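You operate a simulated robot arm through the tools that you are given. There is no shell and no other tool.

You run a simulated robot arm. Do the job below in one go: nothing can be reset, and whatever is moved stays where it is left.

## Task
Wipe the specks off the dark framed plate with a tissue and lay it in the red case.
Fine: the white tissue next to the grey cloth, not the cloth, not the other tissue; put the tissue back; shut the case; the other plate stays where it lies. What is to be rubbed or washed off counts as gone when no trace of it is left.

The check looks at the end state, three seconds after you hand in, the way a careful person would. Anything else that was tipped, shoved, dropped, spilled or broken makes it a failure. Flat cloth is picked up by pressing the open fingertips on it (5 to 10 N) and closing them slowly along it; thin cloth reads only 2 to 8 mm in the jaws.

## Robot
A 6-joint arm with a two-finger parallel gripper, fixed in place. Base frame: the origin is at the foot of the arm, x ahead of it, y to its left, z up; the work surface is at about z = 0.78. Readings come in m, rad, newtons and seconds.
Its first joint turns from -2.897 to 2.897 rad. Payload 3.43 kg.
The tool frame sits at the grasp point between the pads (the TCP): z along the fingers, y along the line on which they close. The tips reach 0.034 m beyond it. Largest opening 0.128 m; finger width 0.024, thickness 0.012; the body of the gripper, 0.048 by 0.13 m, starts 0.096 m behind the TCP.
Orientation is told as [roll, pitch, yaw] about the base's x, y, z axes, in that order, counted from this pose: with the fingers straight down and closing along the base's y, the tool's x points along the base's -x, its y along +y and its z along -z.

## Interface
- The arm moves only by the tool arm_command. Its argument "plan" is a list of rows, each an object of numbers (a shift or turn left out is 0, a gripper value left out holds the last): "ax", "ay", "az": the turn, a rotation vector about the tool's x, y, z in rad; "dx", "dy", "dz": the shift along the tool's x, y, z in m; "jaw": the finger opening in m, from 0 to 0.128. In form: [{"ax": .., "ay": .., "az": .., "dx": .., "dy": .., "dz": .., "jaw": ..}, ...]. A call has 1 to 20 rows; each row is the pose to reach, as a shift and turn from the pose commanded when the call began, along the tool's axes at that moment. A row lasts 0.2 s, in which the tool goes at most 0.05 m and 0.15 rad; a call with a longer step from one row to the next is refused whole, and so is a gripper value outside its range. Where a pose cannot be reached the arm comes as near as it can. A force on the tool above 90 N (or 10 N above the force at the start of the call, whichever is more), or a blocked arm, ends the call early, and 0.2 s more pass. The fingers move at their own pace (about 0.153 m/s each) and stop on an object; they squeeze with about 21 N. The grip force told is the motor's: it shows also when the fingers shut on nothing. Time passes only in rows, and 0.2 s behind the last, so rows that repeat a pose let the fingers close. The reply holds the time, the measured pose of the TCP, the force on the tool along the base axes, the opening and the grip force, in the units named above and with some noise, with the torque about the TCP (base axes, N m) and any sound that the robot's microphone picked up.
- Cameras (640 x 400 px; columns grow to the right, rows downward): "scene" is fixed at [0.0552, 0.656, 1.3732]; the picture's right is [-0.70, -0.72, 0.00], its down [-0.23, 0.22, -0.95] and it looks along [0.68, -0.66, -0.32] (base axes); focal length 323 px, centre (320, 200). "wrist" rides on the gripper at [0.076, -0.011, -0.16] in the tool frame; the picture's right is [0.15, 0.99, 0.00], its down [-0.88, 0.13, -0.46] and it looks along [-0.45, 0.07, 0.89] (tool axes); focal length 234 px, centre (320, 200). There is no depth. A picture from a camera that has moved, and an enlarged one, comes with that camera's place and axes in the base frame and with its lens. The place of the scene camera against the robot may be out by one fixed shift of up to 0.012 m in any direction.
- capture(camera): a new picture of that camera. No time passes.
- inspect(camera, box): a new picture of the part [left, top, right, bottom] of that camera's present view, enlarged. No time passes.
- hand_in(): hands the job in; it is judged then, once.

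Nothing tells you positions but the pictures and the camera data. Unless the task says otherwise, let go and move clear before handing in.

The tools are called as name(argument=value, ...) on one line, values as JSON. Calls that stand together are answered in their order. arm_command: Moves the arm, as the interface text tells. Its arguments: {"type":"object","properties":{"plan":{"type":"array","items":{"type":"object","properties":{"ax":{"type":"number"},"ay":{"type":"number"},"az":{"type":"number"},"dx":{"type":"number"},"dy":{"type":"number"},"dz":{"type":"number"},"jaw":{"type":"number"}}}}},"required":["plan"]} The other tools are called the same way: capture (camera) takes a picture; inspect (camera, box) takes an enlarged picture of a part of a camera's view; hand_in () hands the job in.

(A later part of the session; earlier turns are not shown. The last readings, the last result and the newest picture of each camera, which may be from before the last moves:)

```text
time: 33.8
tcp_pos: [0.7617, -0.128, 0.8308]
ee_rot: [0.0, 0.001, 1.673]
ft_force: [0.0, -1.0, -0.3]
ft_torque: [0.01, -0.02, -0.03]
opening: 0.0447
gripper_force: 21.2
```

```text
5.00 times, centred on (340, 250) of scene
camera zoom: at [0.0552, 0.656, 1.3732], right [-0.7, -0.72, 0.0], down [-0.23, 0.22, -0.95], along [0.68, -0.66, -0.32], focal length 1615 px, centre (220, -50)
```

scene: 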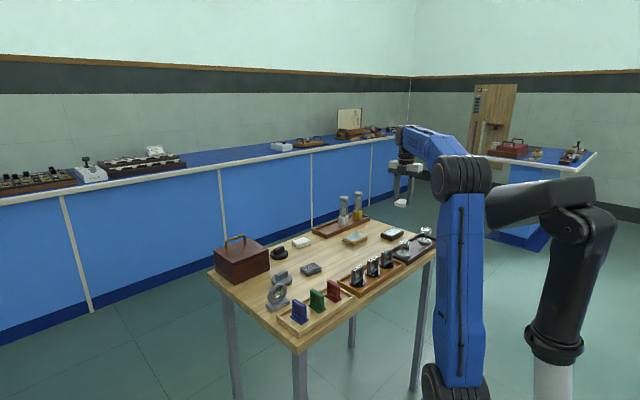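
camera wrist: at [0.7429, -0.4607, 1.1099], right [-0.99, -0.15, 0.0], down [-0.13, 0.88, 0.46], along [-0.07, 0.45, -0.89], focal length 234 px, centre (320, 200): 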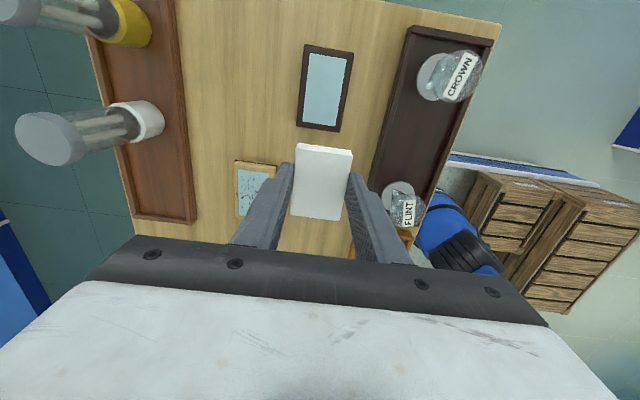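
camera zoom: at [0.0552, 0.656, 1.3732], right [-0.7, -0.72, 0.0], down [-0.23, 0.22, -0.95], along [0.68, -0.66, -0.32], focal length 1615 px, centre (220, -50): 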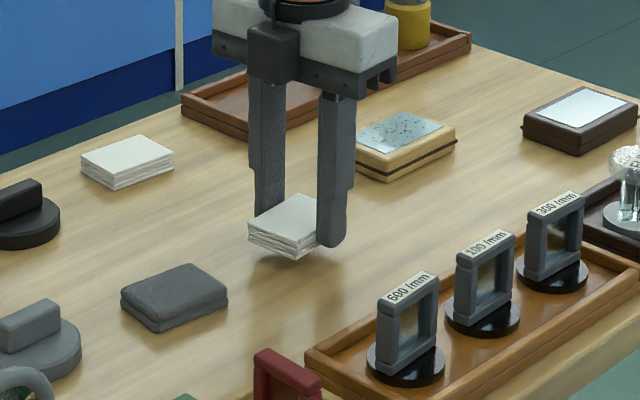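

arm_command(plan=[{"dz": 0.005}, {"dz": 0.009}, {"dz": 0.012}, {"dz": 0.0135}, {"dz": 0.0135}])

inspect(camera="scene", box=[310, 230, 370, 278])

```text
time: 35.0
tcp_pos: [0.7644, -0.1269, 0.8145]
ee_rot: [0.0, -0.001, 1.672]
ft_force: [0.6, -0.4, 0.3]
ft_torque: [0.0, -0.02, -0.05]
opening: 0.0449
gripper_force: 21.3
```

```text
8.33 times, centred on (340, 254) of scene
camera zoom: at [0.0552, 0.656, 1.3732], right [-0.7, -0.72, 0.0], down [-0.23, 0.22, -0.95], along [0.68, -0.66, -0.32], focal length 2692 px, centre (153, -250)
```

zoom: 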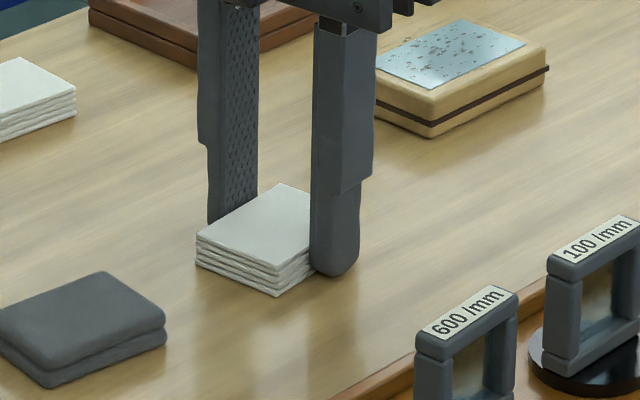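

The tissue is on or within a millimetre of the table. I'll open slowly and rise.

arm_command(plan=[{"dz": 0.0005, "jaw": 0.044}, {"dz": 0.0005, "jaw": 0.05}, {"dz": 0.0005, "jaw": 0.06}, {"dz": 0.0005, "jaw": 0.075}, {"dz": 0.0, "jaw": 0.09}, {"dz": -0.02, "jaw": 0.09}, {"dz": -0.06, "jaw": 0.09}, {"dz": -0.1, "jaw": 0.09}, {"dz": -0.13, "jaw": 0.09}, {"dz": -0.13, "jaw": 0.09}])

inspect(camera="scene", box=[290, 210, 390, 290])

capture(camera="wrist")

```text
time: 37.2
tcp_pos: [0.762, -0.1258, 0.9448]
ee_rot: [-0.001, 0.0, 1.671]
ft_force: [0.7, 0.9, -0.7]
ft_torque: [-0.01, -0.02, -0.02]
opening: 0.09
gripper_force: 0.1
```

```text
5.00 times, centred on (340, 250) of scene
camera zoom: at [0.0552, 0.656, 1.3732], right [-0.7, -0.72, 0.0], down [-0.23, 0.22, -0.95], along [0.68, -0.66, -0.32], focal length 1615 px, centre (220, -50)
```

zoom: 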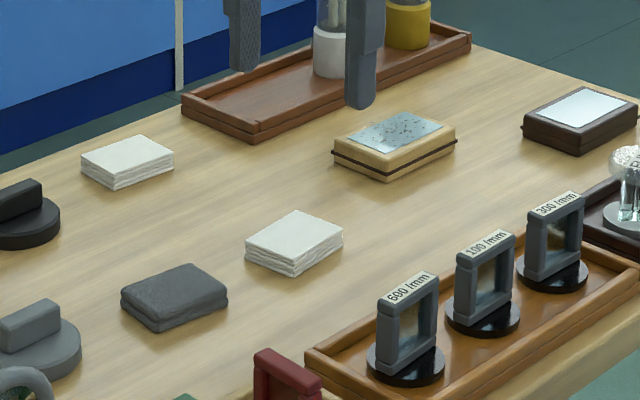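

```text
taken
camera wrist: at [0.7832, -0.1994, 1.1049], right [-0.97, -0.25, 0.0], down [-0.22, 0.86, 0.46], along [-0.11, 0.44, -0.89], focal length 234 px, centre (320, 200)
```

wrist: 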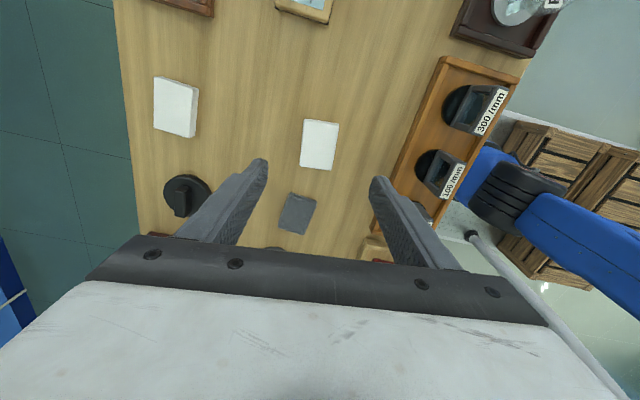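

The tissue is back within about 3 mm of its old spot. Now for the case: I'll move so the wrist camera sees the handle up close.

arm_command(plan=[{"dz": -0.03, "az": 0.02}, {"dx": -0.02, "dy": -0.025, "dz": -0.06, "az": 0.04}, {"dx": -0.045, "dy": -0.055, "dz": -0.06, "az": 0.06}, {"dx": -0.07, "dy": -0.085, "dz": -0.06, "az": 0.08}, {"dx": -0.095, "dy": -0.115, "dz": -0.06, "az": 0.1}, {"dx": -0.12, "dy": -0.145, "dz": -0.06, "az": 0.1}, {"dx": -0.145, "dy": -0.17, "dz": -0.06, "az": 0.1}, {"dx": -0.162, "dy": -0.185, "dz": -0.06, "az": 0.1}, {"dx": -0.162, "dy": -0.185, "dz": -0.06, "az": 0.1}])

capture(camera="wrist")

inspect(camera="wrist", box=[230, 130, 400, 250])

```text
time: 39.2
tcp_pos: [0.9279, 0.054, 1.0043]
ee_rot: [0.0, 0.0, 1.572]
ft_force: [0.3, 0.2, -0.4]
ft_torque: [-0.03, 0.01, 0.0]
opening: 0.0898
gripper_force: 0.0
```

```text
taken
camera wrist: at [0.9419, -0.0204, 1.1638], right [-0.99, -0.15, 0.0], down [-0.13, 0.88, 0.46], along [-0.07, 0.45, -0.89], focal length 234 px, centre (320, 200)
```

wrist: 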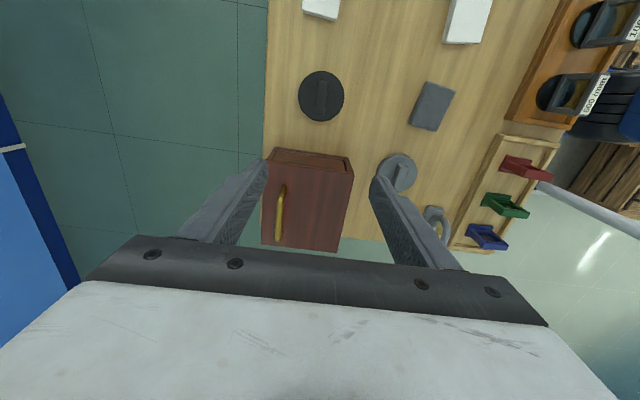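

```text
3.33 times, centred on (315, 190) of wrist
camera zoom: at [0.9419, -0.0204, 1.1638], right [-0.99, -0.15, 0.0], down [-0.13, 0.88, 0.46], along [-0.07, 0.45, -0.89], focal length 781 px, centre (337, 233)
```

zoom: 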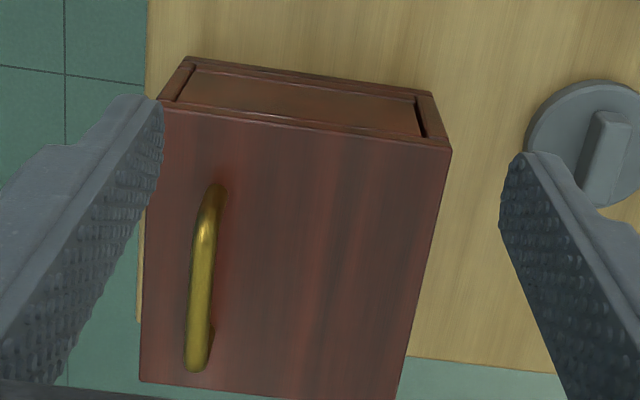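

The lid spans about x 0.875 to 1.00 and y 0.09 to 0.23. The handle bar runs along y at about x = 0.971, centred on y = 0.153, and lies off-centre toward +x, so the hinge is probably on the near edge. I'll hover above the handle.

arm_command(plan=[{"dx": -0.03, "dy": -0.013, "dz": 0.0, "jaw": 0.05}, {"dx": -0.06, "dy": -0.026, "dz": 0.01}, {"dx": -0.085, "dy": -0.037, "dz": 0.03}, {"dx": -0.1, "dy": -0.043, "dz": 0.055}, {"dx": -0.1, "dy": -0.043, "dz": 0.07}, {"dx": -0.1, "dy": -0.043, "dz": 0.07}])

capture(camera="wrist")

inspect(camera="scene", box=[200, 210, 300, 290])

```text
time: 40.6
tcp_pos: [0.974, 0.1533, 0.935]
ee_rot: [-0.001, 0.0, 1.572]
ft_force: [-0.2, -0.6, -0.2]
ft_torque: [-0.03, 0.01, 0.01]
opening: 0.0499
gripper_force: 0.1
```

```text
taken
camera wrist: at [0.9869, 0.0787, 1.0944], right [-0.99, -0.15, 0.0], down [-0.13, 0.88, 0.46], along [-0.07, 0.45, -0.89], focal length 234 px, centre (320, 200)
```

wrist: 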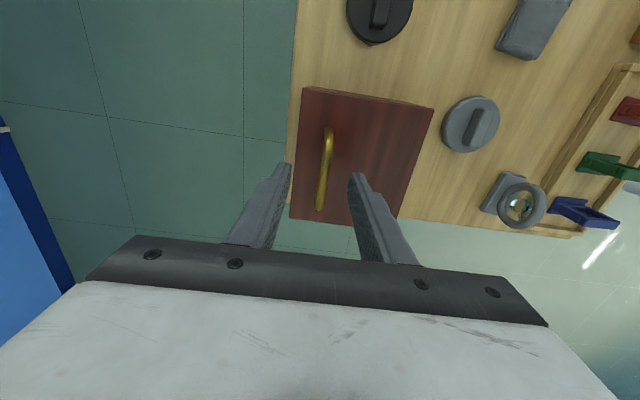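

```text
5.00 times, centred on (250, 250) of scene
camera zoom: at [0.0552, 0.656, 1.3732], right [-0.7, -0.72, 0.0], down [-0.23, 0.22, -0.95], along [0.68, -0.66, -0.32], focal length 1615 px, centre (670, -50)
```

zoom: 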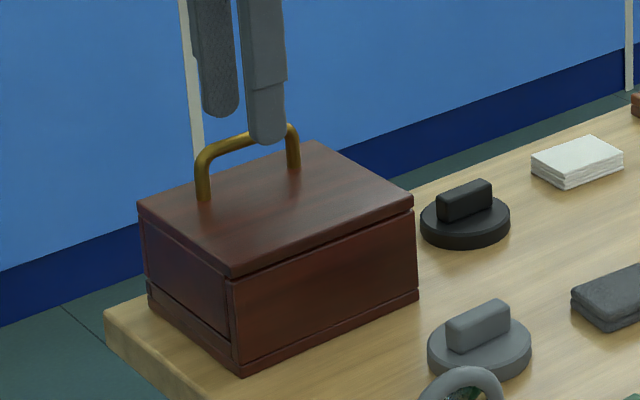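

The handle is reachable and sits between the fingers. I'll descend around the bar and close on it.

arm_command(plan=[{"dy": 0.002, "dz": 0.015}, {"dy": 0.002, "dz": 0.03}, {"dy": 0.002, "dz": 0.038}, {"dy": 0.002, "dz": 0.038, "jaw": 0.03}, {"dy": 0.002, "dz": 0.038, "jaw": 0.015}, {"dy": 0.002, "dz": 0.038, "jaw": 0.006}, {"dy": 0.002, "dz": 0.038, "jaw": 0.003}, {"dy": 0.002, "dz": 0.038, "jaw": 0.003}])

inspect(camera="scene", box=[200, 210, 300, 290])

capture(camera="wrist")

```text
time: 42.4
tcp_pos: [0.9707, 0.1538, 0.8956]
ee_rot: [-0.001, 0.001, 1.573]
ft_force: [-15.7, -0.3, 3.6]
ft_torque: [0.12, 0.12, -0.08]
opening: 0.0092
gripper_force: 43.3
```

```text
5.00 times, centred on (250, 250) of scene
camera zoom: at [0.0552, 0.656, 1.3732], right [-0.7, -0.72, 0.0], down [-0.23, 0.22, -0.95], along [0.68, -0.66, -0.32], focal length 1615 px, centre (670, -50)
```

zoom: 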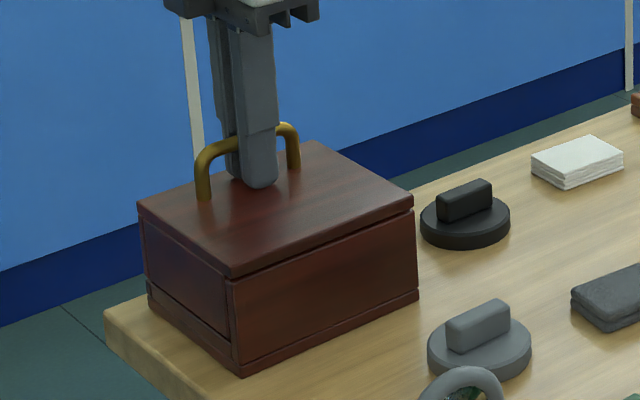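

```text
taken
camera wrist: at [0.9834, 0.078, 1.0561], right [-0.99, -0.15, 0.0], down [-0.13, 0.88, 0.46], along [-0.07, 0.45, -0.89], focal length 234 px, centre (320, 200)
```

wrist: 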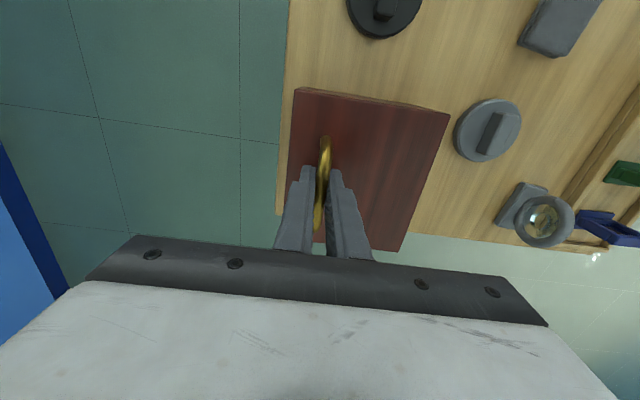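

The bar is gripped at 9 mm. I'll relax the sideways strain, then lift a few millimetres to see how the lid moves.

arm_command(plan=[{"dy": 0.0015}, {"dy": 0.0015}])

arm_command(plan=[{"dz": -0.001}, {"dz": -0.002, "ax": 0.02}, {"dz": -0.004, "ax": 0.04}, {"dz": -0.004, "ax": 0.04}])

inspect(camera="scene", box=[200, 210, 300, 290])

```text
time: 43.0
tcp_pos: [0.9704, 0.1521, 0.896]
ee_rot: [-0.001, 0.0, 1.572]
ft_force: [3.9, 0.4, 3.2]
ft_torque: [-0.02, -0.05, -0.09]
opening: 0.0094
gripper_force: 43.3
```

```text
time: 44.0
tcp_pos: [0.9689, 0.1525, 0.9005]
ee_rot: [-0.038, 0.0, 1.574]
ft_force: [-35.1, -2.4, -19.4]
ft_torque: [0.18, 0.04, -0.08]
opening: 0.0095
gripper_force: 43.4
```

```text
5.00 times, centred on (250, 250) of scene
camera zoom: at [0.0552, 0.656, 1.3732], right [-0.7, -0.72, 0.0], down [-0.23, 0.22, -0.95], along [0.68, -0.66, -0.32], focal length 1615 px, centre (670, -50)
```

zoom: 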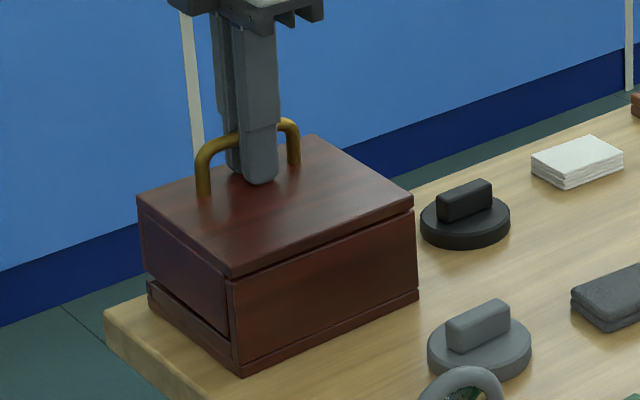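

Lifting opened a gap at the low seam near the bottom: the upper part, walls included, hinges about the lower near edge, not just the top board. I'll zoom in to confirm.

inspect(camera="scene", box=[210, 240, 290, 290])

inspect(camera="wrist", box=[270, 60, 470, 270])

```text
8.00 times, centred on (250, 265) of scene
camera zoom: at [0.0552, 0.656, 1.3732], right [-0.7, -0.72, 0.0], down [-0.23, 0.22, -0.95], along [0.68, -0.66, -0.32], focal length 2584 px, centre (880, -320)
```

zoom: 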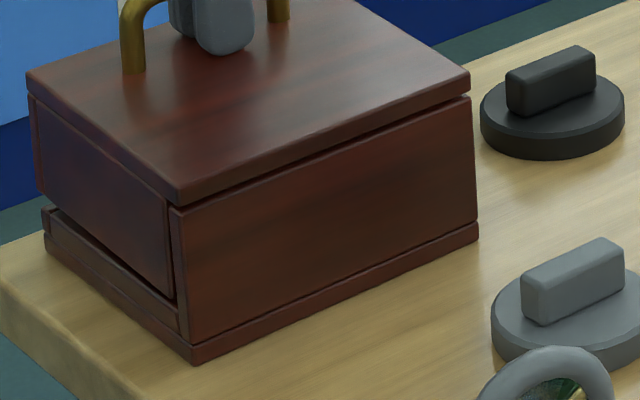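

```text
1.90 times, centred on (370, 165) of wrist
camera zoom: at [0.9756, 0.0781, 1.0603], right [-0.99, -0.15, -0.04], down [-0.15, 0.88, 0.45], along [-0.03, 0.45, -0.89], focal length 446 px, centre (225, 267)
```

zoom: 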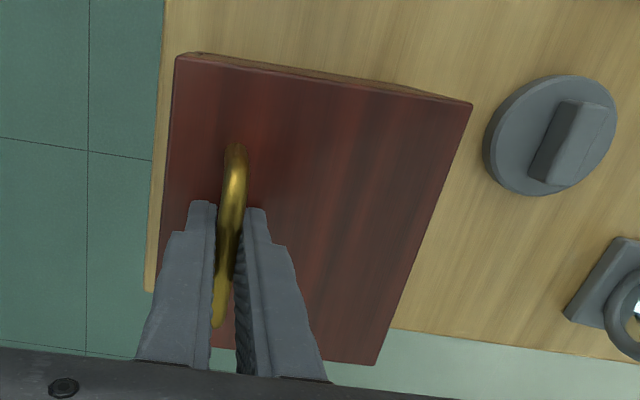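

Top, sides and back swing together while the front wall seems fixed. The -35 N in x says the arc needs more -x motion, so I'll shift that way to null the force and find the hinge height.

arm_command(plan=[{"dy": 0.001}, {"dy": 0.0025}, {"dy": 0.0025}])

```text
time: 44.8
tcp_pos: [0.9672, 0.153, 0.9007]
ee_rot: [-0.039, 0.0, 1.571]
ft_force: [-24.4, -6.0, -14.8]
ft_torque: [-0.26, 0.04, -0.1]
opening: 0.0094
gripper_force: 43.3
```

arm_command(plan=[{"dy": 0.001}, {"dy": 0.0025}, {"dy": 0.0025}])

inspect(camera="scene", box=[210, 240, 290, 290])

```text
time: 45.6
tcp_pos: [0.9672, 0.1535, 0.9012]
ee_rot: [-0.047, -0.003, 1.573]
ft_force: [39.2, 6.1, 17.4]
ft_torque: [-0.74, -0.29, -0.09]
opening: 0.0095
gripper_force: 42.8
```

```text
8.00 times, centred on (250, 265) of scene
camera zoom: at [0.0552, 0.656, 1.3732], right [-0.7, -0.72, 0.0], down [-0.23, 0.22, -0.95], along [0.68, -0.66, -0.32], focal length 2584 px, centre (880, -320)
```

zoom: 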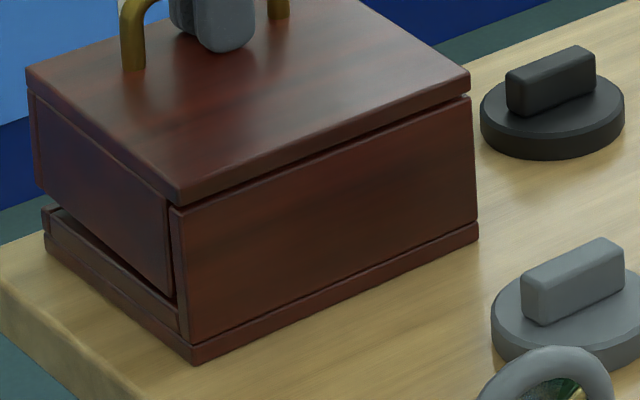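

The reaction force direction is about (0.9, 0.42), which points to a hinge at the upper near edge near (0.88, 0.842). I'll follow that arc, turning the tool with the lid, to about 0.3 rad.

arm_command(plan=[{"dy": -0.001, "dz": -0.0015, "ax": 0.02}, {"dy": 0.0006, "dz": -0.0043, "ax": 0.06}, {"dy": 0.0037, "dz": -0.0085, "ax": 0.11}, {"dy": 0.0069, "dz": -0.0127, "ax": 0.16}, {"dy": 0.0104, "dz": -0.0166, "ax": 0.21}, {"dy": 0.0141, "dz": -0.0204, "ax": 0.26}, {"dy": 0.0141, "dz": -0.0204, "ax": 0.26}])

inspect(camera="scene", box=[200, 210, 300, 290])

```text
time: 47.2
tcp_pos: [0.9517, 0.153, 0.9217]
ee_rot: [-0.305, 0.0, 1.572]
ft_force: [52.0, -13.7, 43.5]
ft_torque: [-0.53, -0.26, -0.32]
opening: 0.0097
gripper_force: 43.7
```

```text
5.00 times, centred on (250, 250) of scene
camera zoom: at [0.0552, 0.656, 1.3732], right [-0.7, -0.72, 0.0], down [-0.23, 0.22, -0.95], along [0.68, -0.66, -0.32], focal length 1615 px, centre (670, -50)
```

zoom: 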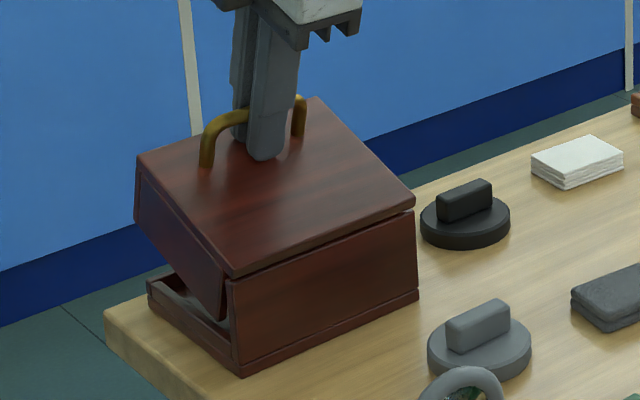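

The top with side walls clearly swings on the upper near edge. Refit gives a hinge at about (0.8755, 0.8495). I'll continue along the corrected arc to 0.8 rad.

arm_command(plan=[{"dy": -0.0025, "dz": -0.0009, "ax": 0.0}, {"dy": 0.0, "dz": -0.0056, "ax": 0.05}, {"dy": 0.0027, "dz": -0.0103, "ax": 0.1}, {"dy": 0.0056, "dz": -0.0147, "ax": 0.15}, {"dy": 0.0086, "dz": -0.0189, "ax": 0.2}, {"dy": 0.0119, "dz": -0.023, "ax": 0.25}, {"dy": 0.0154, "dz": -0.0268, "ax": 0.3}, {"dy": 0.0191, "dz": -0.0306, "ax": 0.35}, {"dy": 0.0229, "dz": -0.0342, "ax": 0.4}, {"dy": 0.0271, "dz": -0.0375, "ax": 0.45}, {"dy": 0.0313, "dz": -0.0407, "ax": 0.5}, {"dy": 0.0313, "dz": -0.0407, "ax": 0.5}])

inspect(camera="scene", box=[200, 190, 325, 290])

```text
time: 49.8
tcp_pos: [0.9096, 0.1528, 0.9508]
ee_rot: [-0.801, 0.001, 1.571]
ft_force: [7.7, -1.6, 20.4]
ft_torque: [-0.04, 0.03, -0.16]
opening: 0.0095
gripper_force: 43.7
```

```text
4.00 times, centred on (262, 240) of scene
camera zoom: at [0.0552, 0.656, 1.3732], right [-0.7, -0.72, 0.0], down [-0.23, 0.22, -0.95], along [0.68, -0.66, -0.32], focal length 1292 px, centre (550, 40)
```

zoom: 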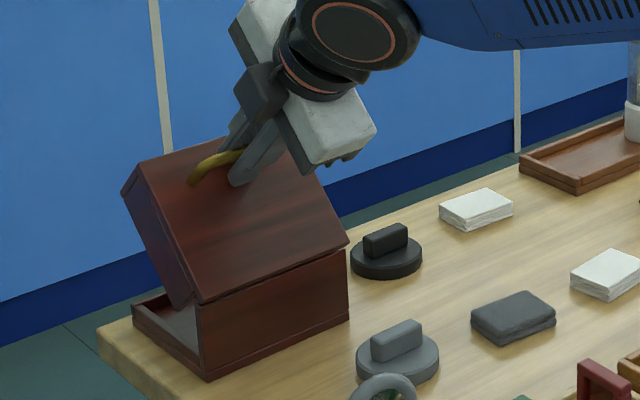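

The lid is following nicely with small forces. I'll continue to about 1.3 rad.

arm_command(plan=[{"dy": -0.0013, "dz": -0.0002, "ax": 0.0}, {"dy": 0.0012, "dz": -0.0049, "ax": 0.05}, {"dy": 0.0038, "dz": -0.0095, "ax": 0.1}, {"dy": 0.0068, "dz": -0.0139, "ax": 0.15}, {"dy": 0.0099, "dz": -0.0182, "ax": 0.2}, {"dy": 0.0132, "dz": -0.0224, "ax": 0.25}, {"dy": 0.0167, "dz": -0.0265, "ax": 0.3}, {"dy": 0.0204, "dz": -0.0302, "ax": 0.35}, {"dy": 0.0243, "dz": -0.0338, "ax": 0.4}, {"dy": 0.0284, "dz": -0.0372, "ax": 0.45}, {"dy": 0.0326, "dz": -0.0404, "ax": 0.5}, {"dy": 0.0326, "dz": -0.0404, "ax": 0.5}])

inspect(camera="scene", box=[200, 190, 325, 290])

```text
time: 52.4
tcp_pos: [0.8573, 0.1534, 0.9551]
ee_rot: [-1.301, -0.001, 1.573]
ft_force: [0.0, -0.9, -0.3]
ft_torque: [-0.1, 0.0, -0.44]
opening: 0.0095
gripper_force: 43.5
```

```text
4.00 times, centred on (262, 240) of scene
camera zoom: at [0.0552, 0.656, 1.3732], right [-0.7, -0.72, 0.0], down [-0.23, 0.22, -0.95], along [0.68, -0.66, -0.32], focal length 1292 px, centre (550, 40)
```

zoom: 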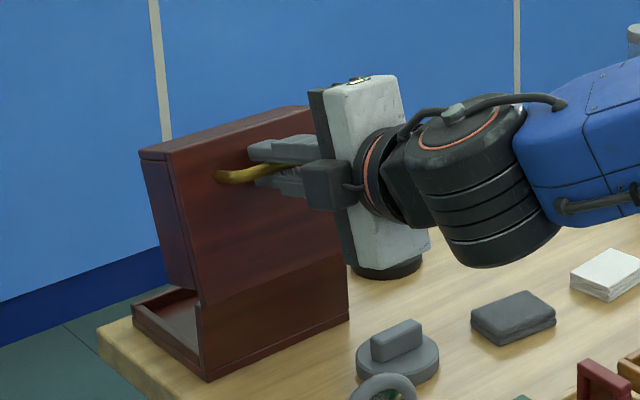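

The lid stands at about 75 degrees. I'll check the clearance under the wrist before going past vertical.

capture(camera="scene")

capture(camera="wrist")

inspect(camera="scene", box=[250, 180, 400, 310])

```text
taken
```

scene: 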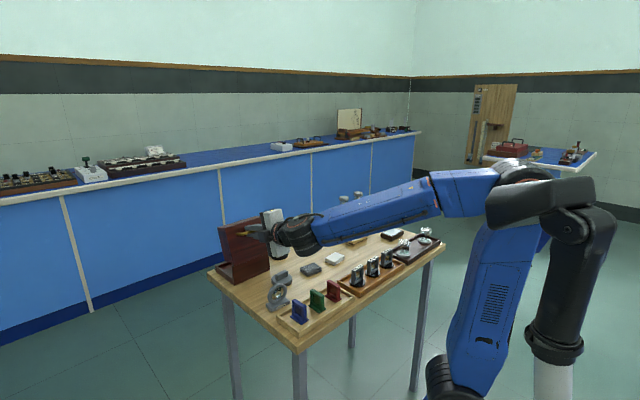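

```text
taken
camera wrist: at [0.7083, 0.0781, 1.0086], right [-0.26, -0.15, -0.95], down [-0.47, 0.88, 0.0], along [0.84, 0.45, -0.3], focal length 234 px, centre (320, 200)
```

wrist: 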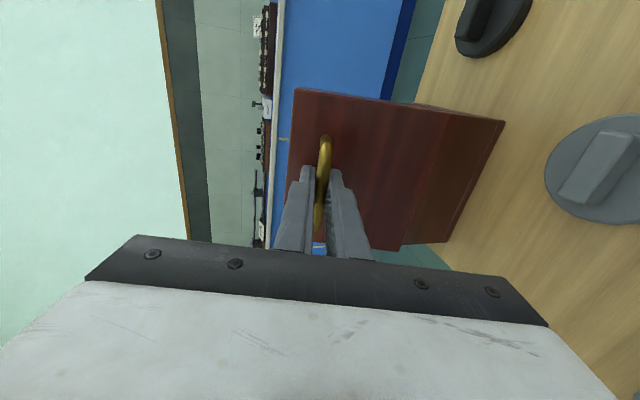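

```text
3.08 times, centred on (325, 245) of scene
camera zoom: at [0.0552, 0.656, 1.3732], right [-0.7, -0.72, 0.0], down [-0.23, 0.22, -0.95], along [0.68, -0.66, -0.32], focal length 994 px, centre (305, 62)
```

zoom: 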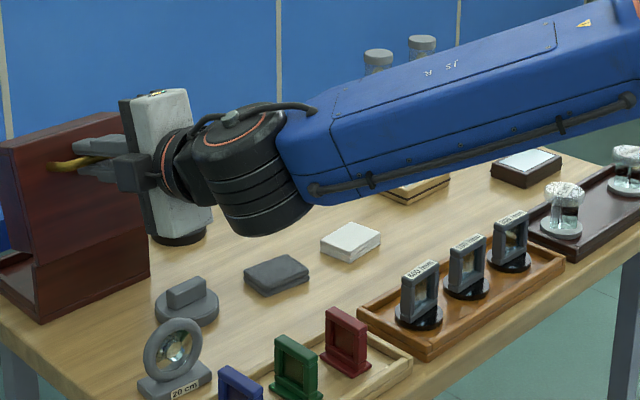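

Turning the wrist further would bring it low over the coloured frames, so I'll hold the tool angle and let the round bar turn in the grip while moving along the arc. First to 1.5 rad.

arm_command(plan=[{"dy": 0.002, "dz": -0.0047}, {"dy": 0.004, "dz": -0.0094}, {"dy": 0.0064, "dz": -0.0139}, {"dy": 0.0088, "dz": -0.0184}, {"dy": 0.0088, "dz": -0.0184}])

inspect(camera="scene", box=[200, 180, 350, 310])

```text
time: 53.6
tcp_pos: [0.8364, 0.1538, 0.9501]
ee_rot: [-1.3, 0.002, 1.572]
ft_force: [3.3, 4.0, 2.1]
ft_torque: [0.29, -0.29, -0.01]
opening: 0.0097
gripper_force: 42.4
```

```text
3.08 times, centred on (275, 245) of scene
camera zoom: at [0.0552, 0.656, 1.3732], right [-0.7, -0.72, 0.0], down [-0.23, 0.22, -0.95], along [0.68, -0.66, -0.32], focal length 994 px, centre (458, 62)
```

zoom: 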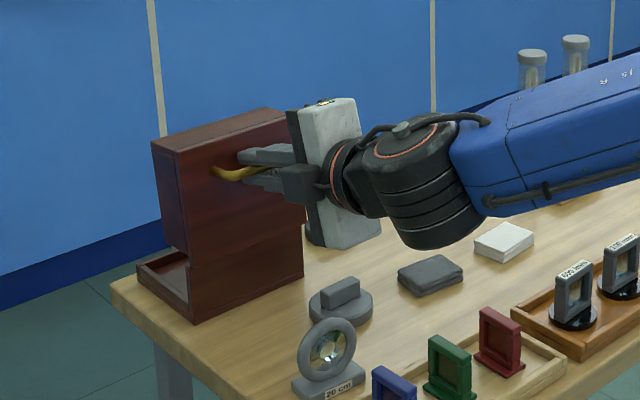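

The bar turns smoothly in the grip. I'll carry on past vertical toward 1.7 to 1.8 rad, watching for a stop.

arm_command(plan=[{"dy": 0.0028, "dz": -0.0042}, {"dy": 0.0057, "dz": -0.0084}, {"dy": 0.009, "dz": -0.0123}, {"dy": 0.0123, "dz": -0.0161}, {"dy": 0.0123, "dz": -0.0161}])

arm_command(plan=[{"dy": 0.0036, "dz": -0.0036}, {"dy": 0.0073, "dz": -0.0072}, {"dy": 0.0073, "dz": -0.0072}])

inspect(camera="scene", box=[200, 180, 350, 310])

```text
time: 54.8
tcp_pos: [0.8168, 0.1532, 0.9444]
ee_rot: [-1.301, 0.001, 1.576]
ft_force: [1.8, 14.8, -2.1]
ft_torque: [0.57, -0.03, 0.04]
opening: 0.0094
gripper_force: 42.9
```

```text
time: 55.6
tcp_pos: [0.8094, 0.1525, 0.9386]
ee_rot: [-1.299, 0.0, 1.572]
ft_force: [4.1, 2.7, -3.3]
ft_torque: [0.56, -0.02, -0.14]
opening: 0.0093
gripper_force: 43.2
```

```text
3.08 times, centred on (275, 245) of scene
camera zoom: at [0.0552, 0.656, 1.3732], right [-0.7, -0.72, 0.0], down [-0.23, 0.22, -0.95], along [0.68, -0.66, -0.32], focal length 994 px, centre (458, 62)
```

zoom: 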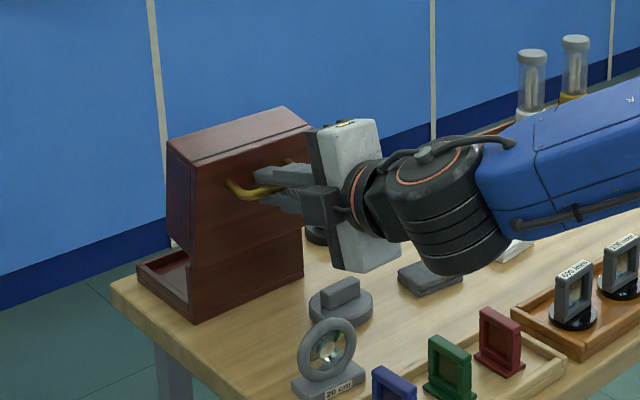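

arm_command(plan=[{"dy": 0.004, "dz": -0.0032}, {"dy": 0.008, "dz": -0.0063}, {"dy": 0.008, "dz": -0.0063}])

inspect(camera="scene", box=[200, 180, 350, 310])

```text
time: 56.4
tcp_pos: [0.8005, 0.1517, 0.9314]
ee_rot: [-1.301, 0.0, 1.573]
ft_force: [0.7, 7.2, -0.5]
ft_torque: [0.68, -0.01, -0.29]
opening: 0.0094
gripper_force: 43.5
```

```text
3.08 times, centred on (275, 245) of scene
camera zoom: at [0.0552, 0.656, 1.3732], right [-0.7, -0.72, 0.0], down [-0.23, 0.22, -0.95], along [0.68, -0.66, -0.32], focal length 994 px, centre (458, 62)
```

zoom: 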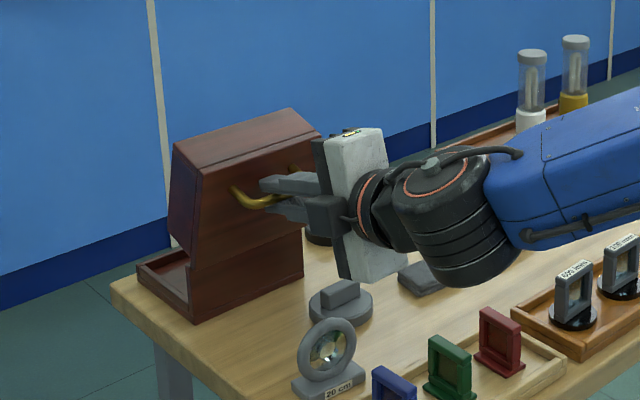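

The lid is at about 110 degrees with no stop felt. I'll open the fingers slightly around the bar to see whether the lid stays there on its own.

arm_command(plan=[{"jaw": 0.014}, {"jaw": 0.02}, {"jaw": 0.026}, {"jaw": 0.026}, {"jaw": 0.026}, {"jaw": 0.026}])

inspect(camera="scene", box=[200, 180, 350, 310])

inspect(camera="wrist", box=[220, 60, 520, 280])

```text
time: 57.8
tcp_pos: [0.8002, 0.1524, 0.9328]
ee_rot: [-1.301, 0.0, 1.573]
ft_force: [-0.1, 0.4, 0.1]
ft_torque: [0.0, -0.03, 0.0]
opening: 0.0258
gripper_force: 0.1
```

```text
3.08 times, centred on (275, 245) of scene
camera zoom: at [0.0552, 0.656, 1.3732], right [-0.7, -0.72, 0.0], down [-0.23, 0.22, -0.95], along [0.68, -0.66, -0.32], focal length 994 px, centre (458, 62)
```

zoom: 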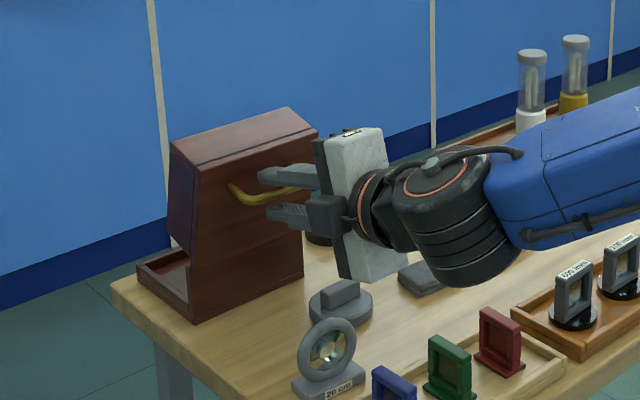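

```text
1.82 times, centred on (370, 170) of wrist
camera zoom: at [0.6515, 0.0773, 0.9862], right [-0.26, -0.15, -0.95], down [-0.48, 0.88, 0.0], along [0.84, 0.45, -0.3], focal length 426 px, centre (229, 254)
```

zoom: 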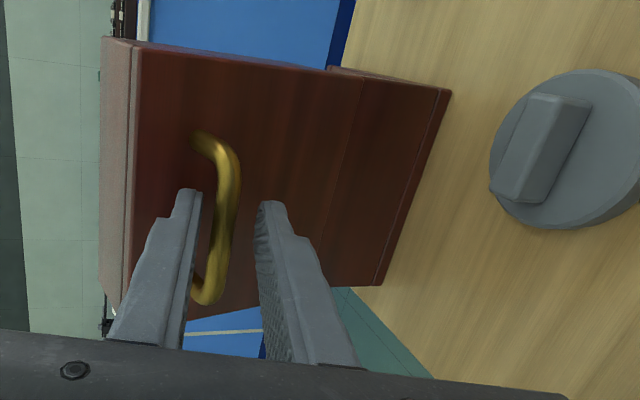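

arm_command(plan=[{"jaw": 0.04}, {"jaw": 0.05}, {"jaw": 0.05}, {"jaw": 0.05}, {"jaw": 0.05}, {"jaw": 0.05}])

inspect(camera="wrist", box=[220, 60, 520, 280])

```text
time: 59.2
tcp_pos: [0.801, 0.1524, 0.9323]
ee_rot: [-1.302, 0.0, 1.573]
ft_force: [0.1, -1.2, 0.1]
ft_torque: [0.01, 0.01, 0.02]
opening: 0.0502
gripper_force: 0.0
```

```text
1.82 times, centred on (370, 170) of wrist
camera zoom: at [0.6515, 0.0773, 0.9862], right [-0.26, -0.15, -0.95], down [-0.48, 0.88, 0.0], along [0.84, 0.45, -0.3], focal length 426 px, centre (229, 254)
```

zoom: 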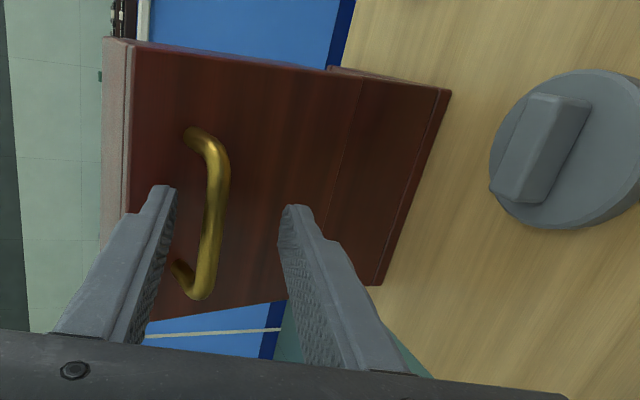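

arm_command(plan=[{"jaw": 0.05}, {"jaw": 0.05}, {"jaw": 0.05}, {"jaw": 0.05}, {"jaw": 0.05}, {"jaw": 0.05}, {"jaw": 0.05}, {"jaw": 0.05}, {"jaw": 0.05}, {"jaw": 0.05}])

inspect(camera="wrist", box=[220, 60, 520, 280])

inspect(camera="scene", box=[200, 180, 350, 310])

```text
time: 61.4
tcp_pos: [0.7992, 0.1532, 0.9327]
ee_rot: [-1.3, 0.002, 1.572]
ft_force: [-1.0, -0.1, 0.1]
ft_torque: [0.02, -0.03, -0.02]
opening: 0.05
gripper_force: 0.0
```

```text
1.82 times, centred on (370, 170) of wrist
camera zoom: at [0.6515, 0.0773, 0.9862], right [-0.26, -0.15, -0.95], down [-0.48, 0.88, 0.0], along [0.84, 0.45, -0.3], focal length 426 px, centre (229, 254)
```

zoom: 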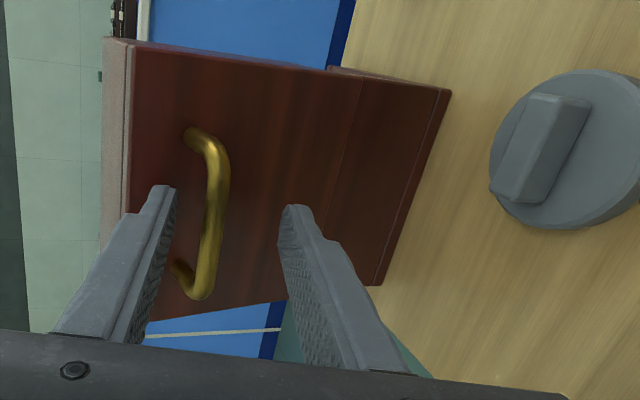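

```text
3.08 times, centred on (275, 245) of scene
camera zoom: at [0.0552, 0.656, 1.3732], right [-0.7, -0.72, 0.0], down [-0.23, 0.22, -0.95], along [0.68, -0.66, -0.32], focal length 994 px, centre (458, 62)
```

zoom: 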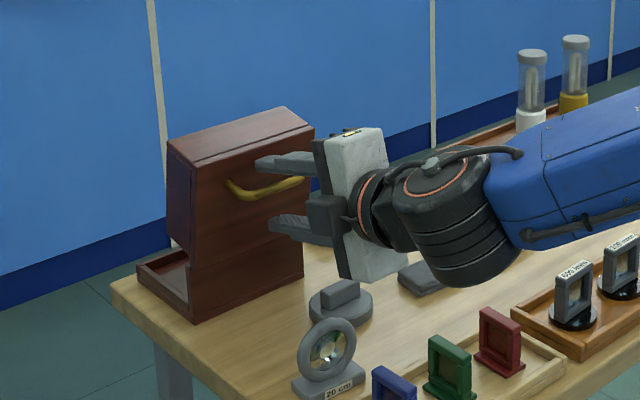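

arm_command(plan=[{"jaw": 0.07}, {"jaw": 0.09}, {"jaw": 0.09}, {"jaw": 0.09}, {"jaw": 0.09}, {"jaw": 0.09}, {"jaw": 0.09}, {"jaw": 0.09}])

inspect(camera="wrist", box=[220, 60, 520, 280])

inspect(camera="scene", box=[200, 180, 350, 310])

```text
time: 63.2
tcp_pos: [0.8001, 0.1532, 0.9338]
ee_rot: [-1.3, -0.002, 1.573]
ft_force: [-0.1, 0.2, -0.8]
ft_torque: [-0.02, -0.03, -0.03]
opening: 0.0899
gripper_force: 0.3
```

```text
1.82 times, centred on (370, 170) of wrist
camera zoom: at [0.6515, 0.0773, 0.9862], right [-0.26, -0.15, -0.95], down [-0.48, 0.88, 0.0], along [0.84, 0.45, -0.3], focal length 426 px, centre (229, 254)
```

zoom: 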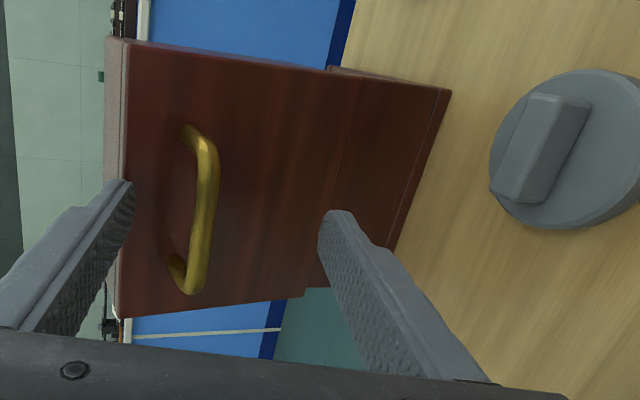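

```text
3.08 times, centred on (275, 245) of scene
camera zoom: at [0.0552, 0.656, 1.3732], right [-0.7, -0.72, 0.0], down [-0.23, 0.22, -0.95], along [0.68, -0.66, -0.32], focal length 994 px, centre (458, 62)
```

zoom: 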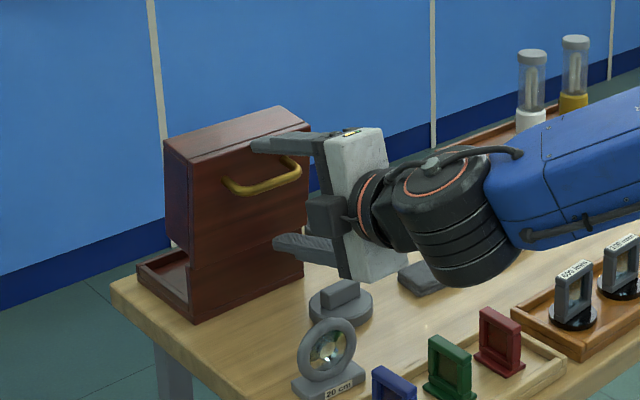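

The lid creeps back slightly. I'll wait longer with the fingers well open to see if it settles.

arm_command(plan=[{"jaw": 0.128}, {"jaw": 0.128}, {"jaw": 0.128}, {"jaw": 0.128}, {"jaw": 0.128}, {"jaw": 0.128}, {"jaw": 0.128}, {"jaw": 0.128}, {"jaw": 0.128}, {"jaw": 0.128}, {"jaw": 0.128}, {"jaw": 0.128}, {"jaw": 0.128}, {"jaw": 0.128}, {"jaw": 0.128}])

inspect(camera="wrist", box=[220, 60, 520, 280])

inspect(camera="scene", box=[200, 180, 350, 310])

```text
time: 66.4
tcp_pos: [0.7999, 0.1534, 0.9317]
ee_rot: [-1.301, 0.0, 1.572]
ft_force: [0.0, 0.5, 0.0]
ft_torque: [0.03, 0.02, -0.03]
opening: 0.128
gripper_force: 0.0
```

```text
1.82 times, centred on (370, 170) of wrist
camera zoom: at [0.6515, 0.0773, 0.9862], right [-0.26, -0.15, -0.95], down [-0.48, 0.88, 0.0], along [0.84, 0.45, -0.3], focal length 426 px, centre (229, 254)
```

zoom: 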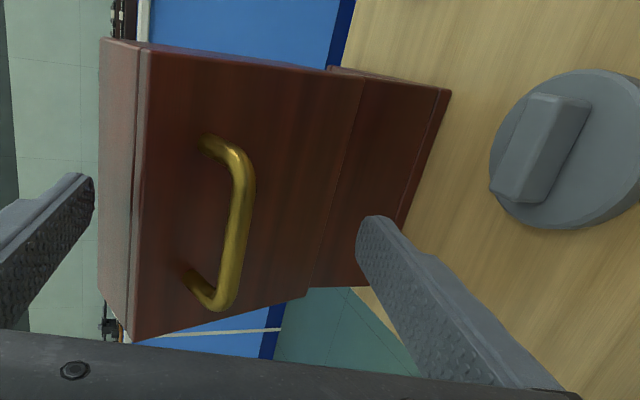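

```text
3.08 times, centred on (275, 245) of scene
camera zoom: at [0.0552, 0.656, 1.3732], right [-0.7, -0.72, 0.0], down [-0.23, 0.22, -0.95], along [0.68, -0.66, -0.32], focal length 994 px, centre (458, 62)
```

zoom: 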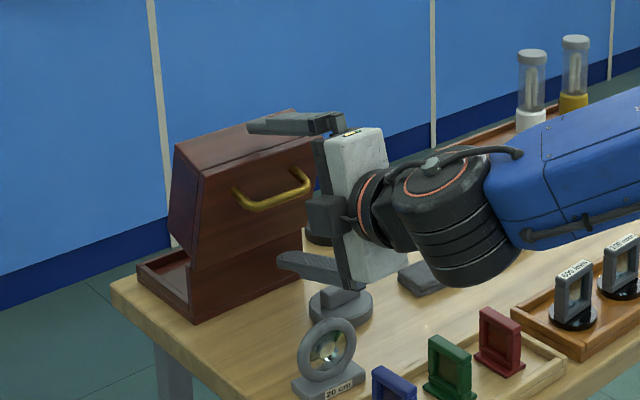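

Now it's slowly swinging further open by itself, past balance. I'll keep the gripper there as a guard and watch where it rests.

arm_command(plan=[{"jaw": 0.128}, {"jaw": 0.128}, {"jaw": 0.128}, {"jaw": 0.128}, {"jaw": 0.128}, {"jaw": 0.128}])

inspect(camera="wrist", box=[220, 60, 520, 280])

inspect(camera="scene", box=[200, 180, 350, 310])

```text
time: 67.8
tcp_pos: [0.7996, 0.1529, 0.9324]
ee_rot: [-1.299, -0.001, 1.573]
ft_force: [-0.5, -0.3, -0.1]
ft_torque: [0.02, -0.01, 0.0]
opening: 0.1279
gripper_force: 0.1
```

```text
1.82 times, centred on (370, 170) of wrist
camera zoom: at [0.6515, 0.0773, 0.9862], right [-0.26, -0.15, -0.95], down [-0.48, 0.88, 0.0], along [0.84, 0.45, -0.3], focal length 426 px, centre (229, 254)
```

zoom: 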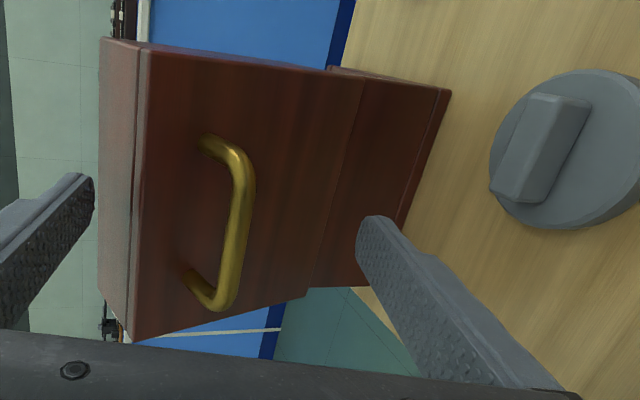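

```text
3.08 times, centred on (275, 245) of scene
camera zoom: at [0.0552, 0.656, 1.3732], right [-0.7, -0.72, 0.0], down [-0.23, 0.22, -0.95], along [0.68, -0.66, -0.32], focal length 994 px, centre (458, 62)
```

zoom: 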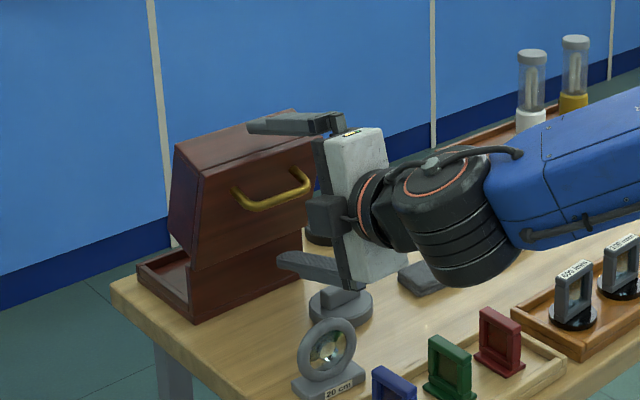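

The lid rests still at about 115 degrees against its stop, free of the fingers. I'll back the gripper straight out along its axis, then rise and straighten.

arm_command(plan=[{"dz": -0.02}, {"dz": -0.045}, {"dz": -0.07}, {"dz": -0.09}, {"dy": -0.035, "dz": -0.1}, {"dy": -0.075, "dz": -0.111}, {"dy": -0.11, "dz": -0.121}, {"dy": -0.11, "dz": -0.121}])

arm_command(plan=[{"ax": -0.13}, {"ax": -0.26}, {"ax": -0.39}, {"ax": -0.52}, {"ax": -0.65}, {"ax": -0.78}, {"ax": -0.91}, {"ax": -1.04}, {"ax": -1.17}, {"ax": -1.3}, {"ax": -1.3}])

capture(camera="scene")

capture(camera="wrist")

```text
time: 69.6
tcp_pos: [0.7136, 0.1509, 1.0706]
ee_rot: [-1.3, 0.001, 1.572]
ft_force: [0.2, -0.4, 0.7]
ft_torque: [-0.02, -0.02, -0.02]
opening: 0.1281
gripper_force: 0.1
```

```text
time: 72.0
tcp_pos: [0.7123, 0.1525, 1.0717]
ee_rot: [0.001, 0.0, 1.571]
ft_force: [0.1, -0.2, 0.2]
ft_torque: [0.02, -0.01, 0.01]
opening: 0.1281
gripper_force: 0.1
```

```text
taken
```

scene: 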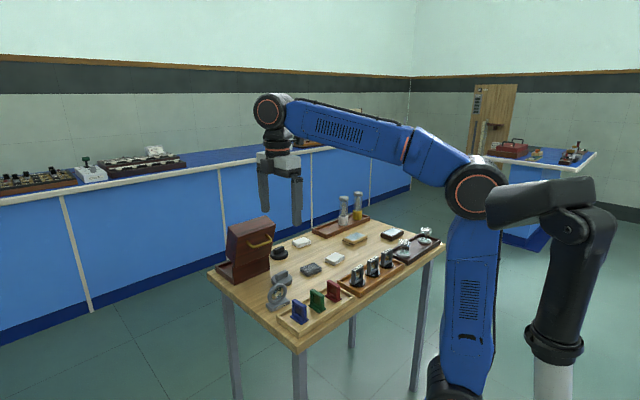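

```text
taken
camera wrist: at [0.7268, 0.0782, 1.2316], right [-0.99, -0.15, 0.0], down [-0.13, 0.88, 0.46], along [-0.07, 0.45, -0.89], focal length 234 px, centre (320, 200)
```

wrist: 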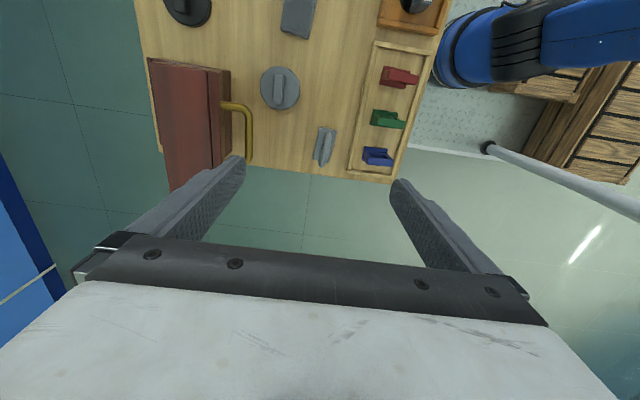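

The lid stays open, and its walled shell leans clear of the tray. To avoid the shell when placing, I want the gripper at yaw 180, so I'll test that now, high above, and look into the tray.

arm_command(plan=[{"dy": -0.0, "dz": -0.03, "az": -0.13}, {"dy": -0.02, "dz": -0.04, "az": -0.26}, {"dy": -0.04, "dz": -0.04, "az": -0.39}, {"dy": -0.06, "dz": -0.04, "az": -0.52}, {"dy": -0.08, "dz": -0.04, "az": -0.65}, {"dy": -0.1, "dz": -0.04, "az": -0.78}, {"dy": -0.12, "dz": -0.04, "az": -0.91}, {"dy": -0.14, "dz": -0.04, "az": -1.04}, {"dy": -0.16, "dz": -0.04, "az": -1.17}, {"dy": -0.175, "dz": -0.04, "az": -1.3}, {"dy": -0.188, "dz": -0.04, "az": -1.44}, {"dx": -0.0025, "dy": -0.188, "dz": -0.04, "az": -1.57}, {"dx": -0.0025, "dy": -0.188, "dz": -0.04, "az": -1.57}])

capture(camera="wrist")

inspect(camera="scene", box=[200, 200, 300, 290])

```text
time: 74.8
tcp_pos: [0.901, 0.1558, 1.1125]
ee_rot: [0.0, -0.002, -3.138]
ft_force: [0.3, 0.1, 0.1]
ft_torque: [-0.03, 0.02, 0.02]
opening: 0.1283
gripper_force: 0.0
```

```text
taken
camera wrist: at [0.9792, 0.1678, 1.2723], right [0.15, -0.99, 0.0], down [-0.88, -0.13, 0.46], along [-0.45, -0.07, -0.89], focal length 234 px, centre (320, 200)
```

wrist: 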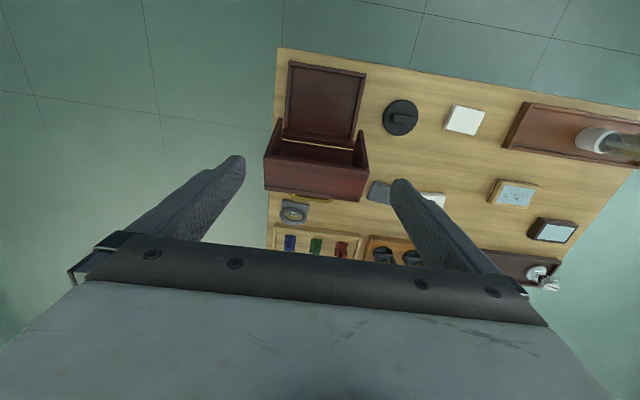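

```text
4.44 times, centred on (250, 245) of scene
camera zoom: at [0.0552, 0.656, 1.3732], right [-0.7, -0.72, 0.0], down [-0.23, 0.22, -0.95], along [0.68, -0.66, -0.32], focal length 1436 px, centre (631, 0)
```

zoom: 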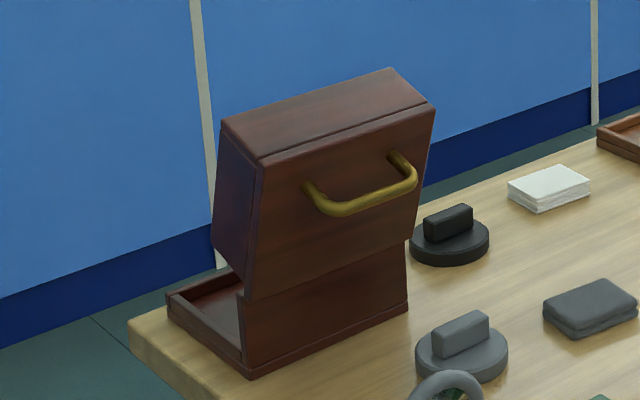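

inspect(camera="wrist", box=[240, 50, 400, 210])

inspect(camera="wrist", box=[270, 55, 380, 155])

```text
2.50 times, centred on (320, 130) of wrist
camera zoom: at [0.9792, 0.1678, 1.2723], right [0.15, -0.99, 0.0], down [-0.88, -0.13, 0.46], along [-0.45, -0.07, -0.89], focal length 585 px, centre (320, 375)
```

zoom: 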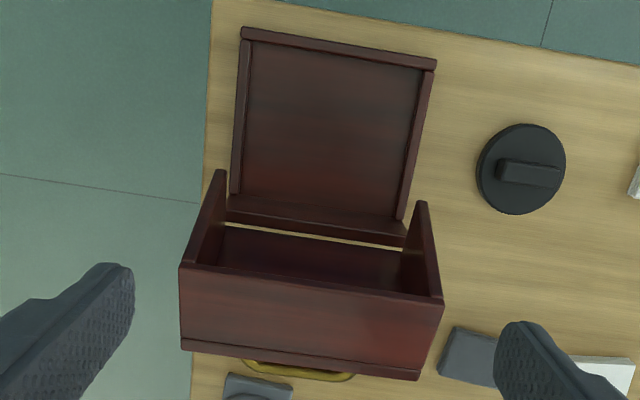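

```text
4.00 times, centred on (325, 105) of wrist
camera zoom: at [0.9792, 0.1678, 1.2723], right [0.15, -0.99, 0.0], down [-0.88, -0.13, 0.46], along [-0.45, -0.07, -0.89], focal length 937 px, centre (300, 580)
```

zoom: 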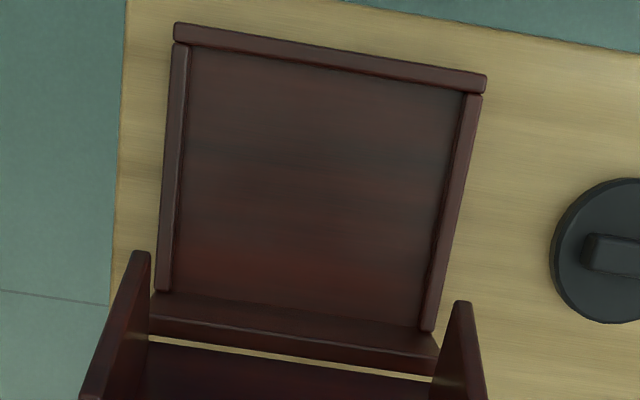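

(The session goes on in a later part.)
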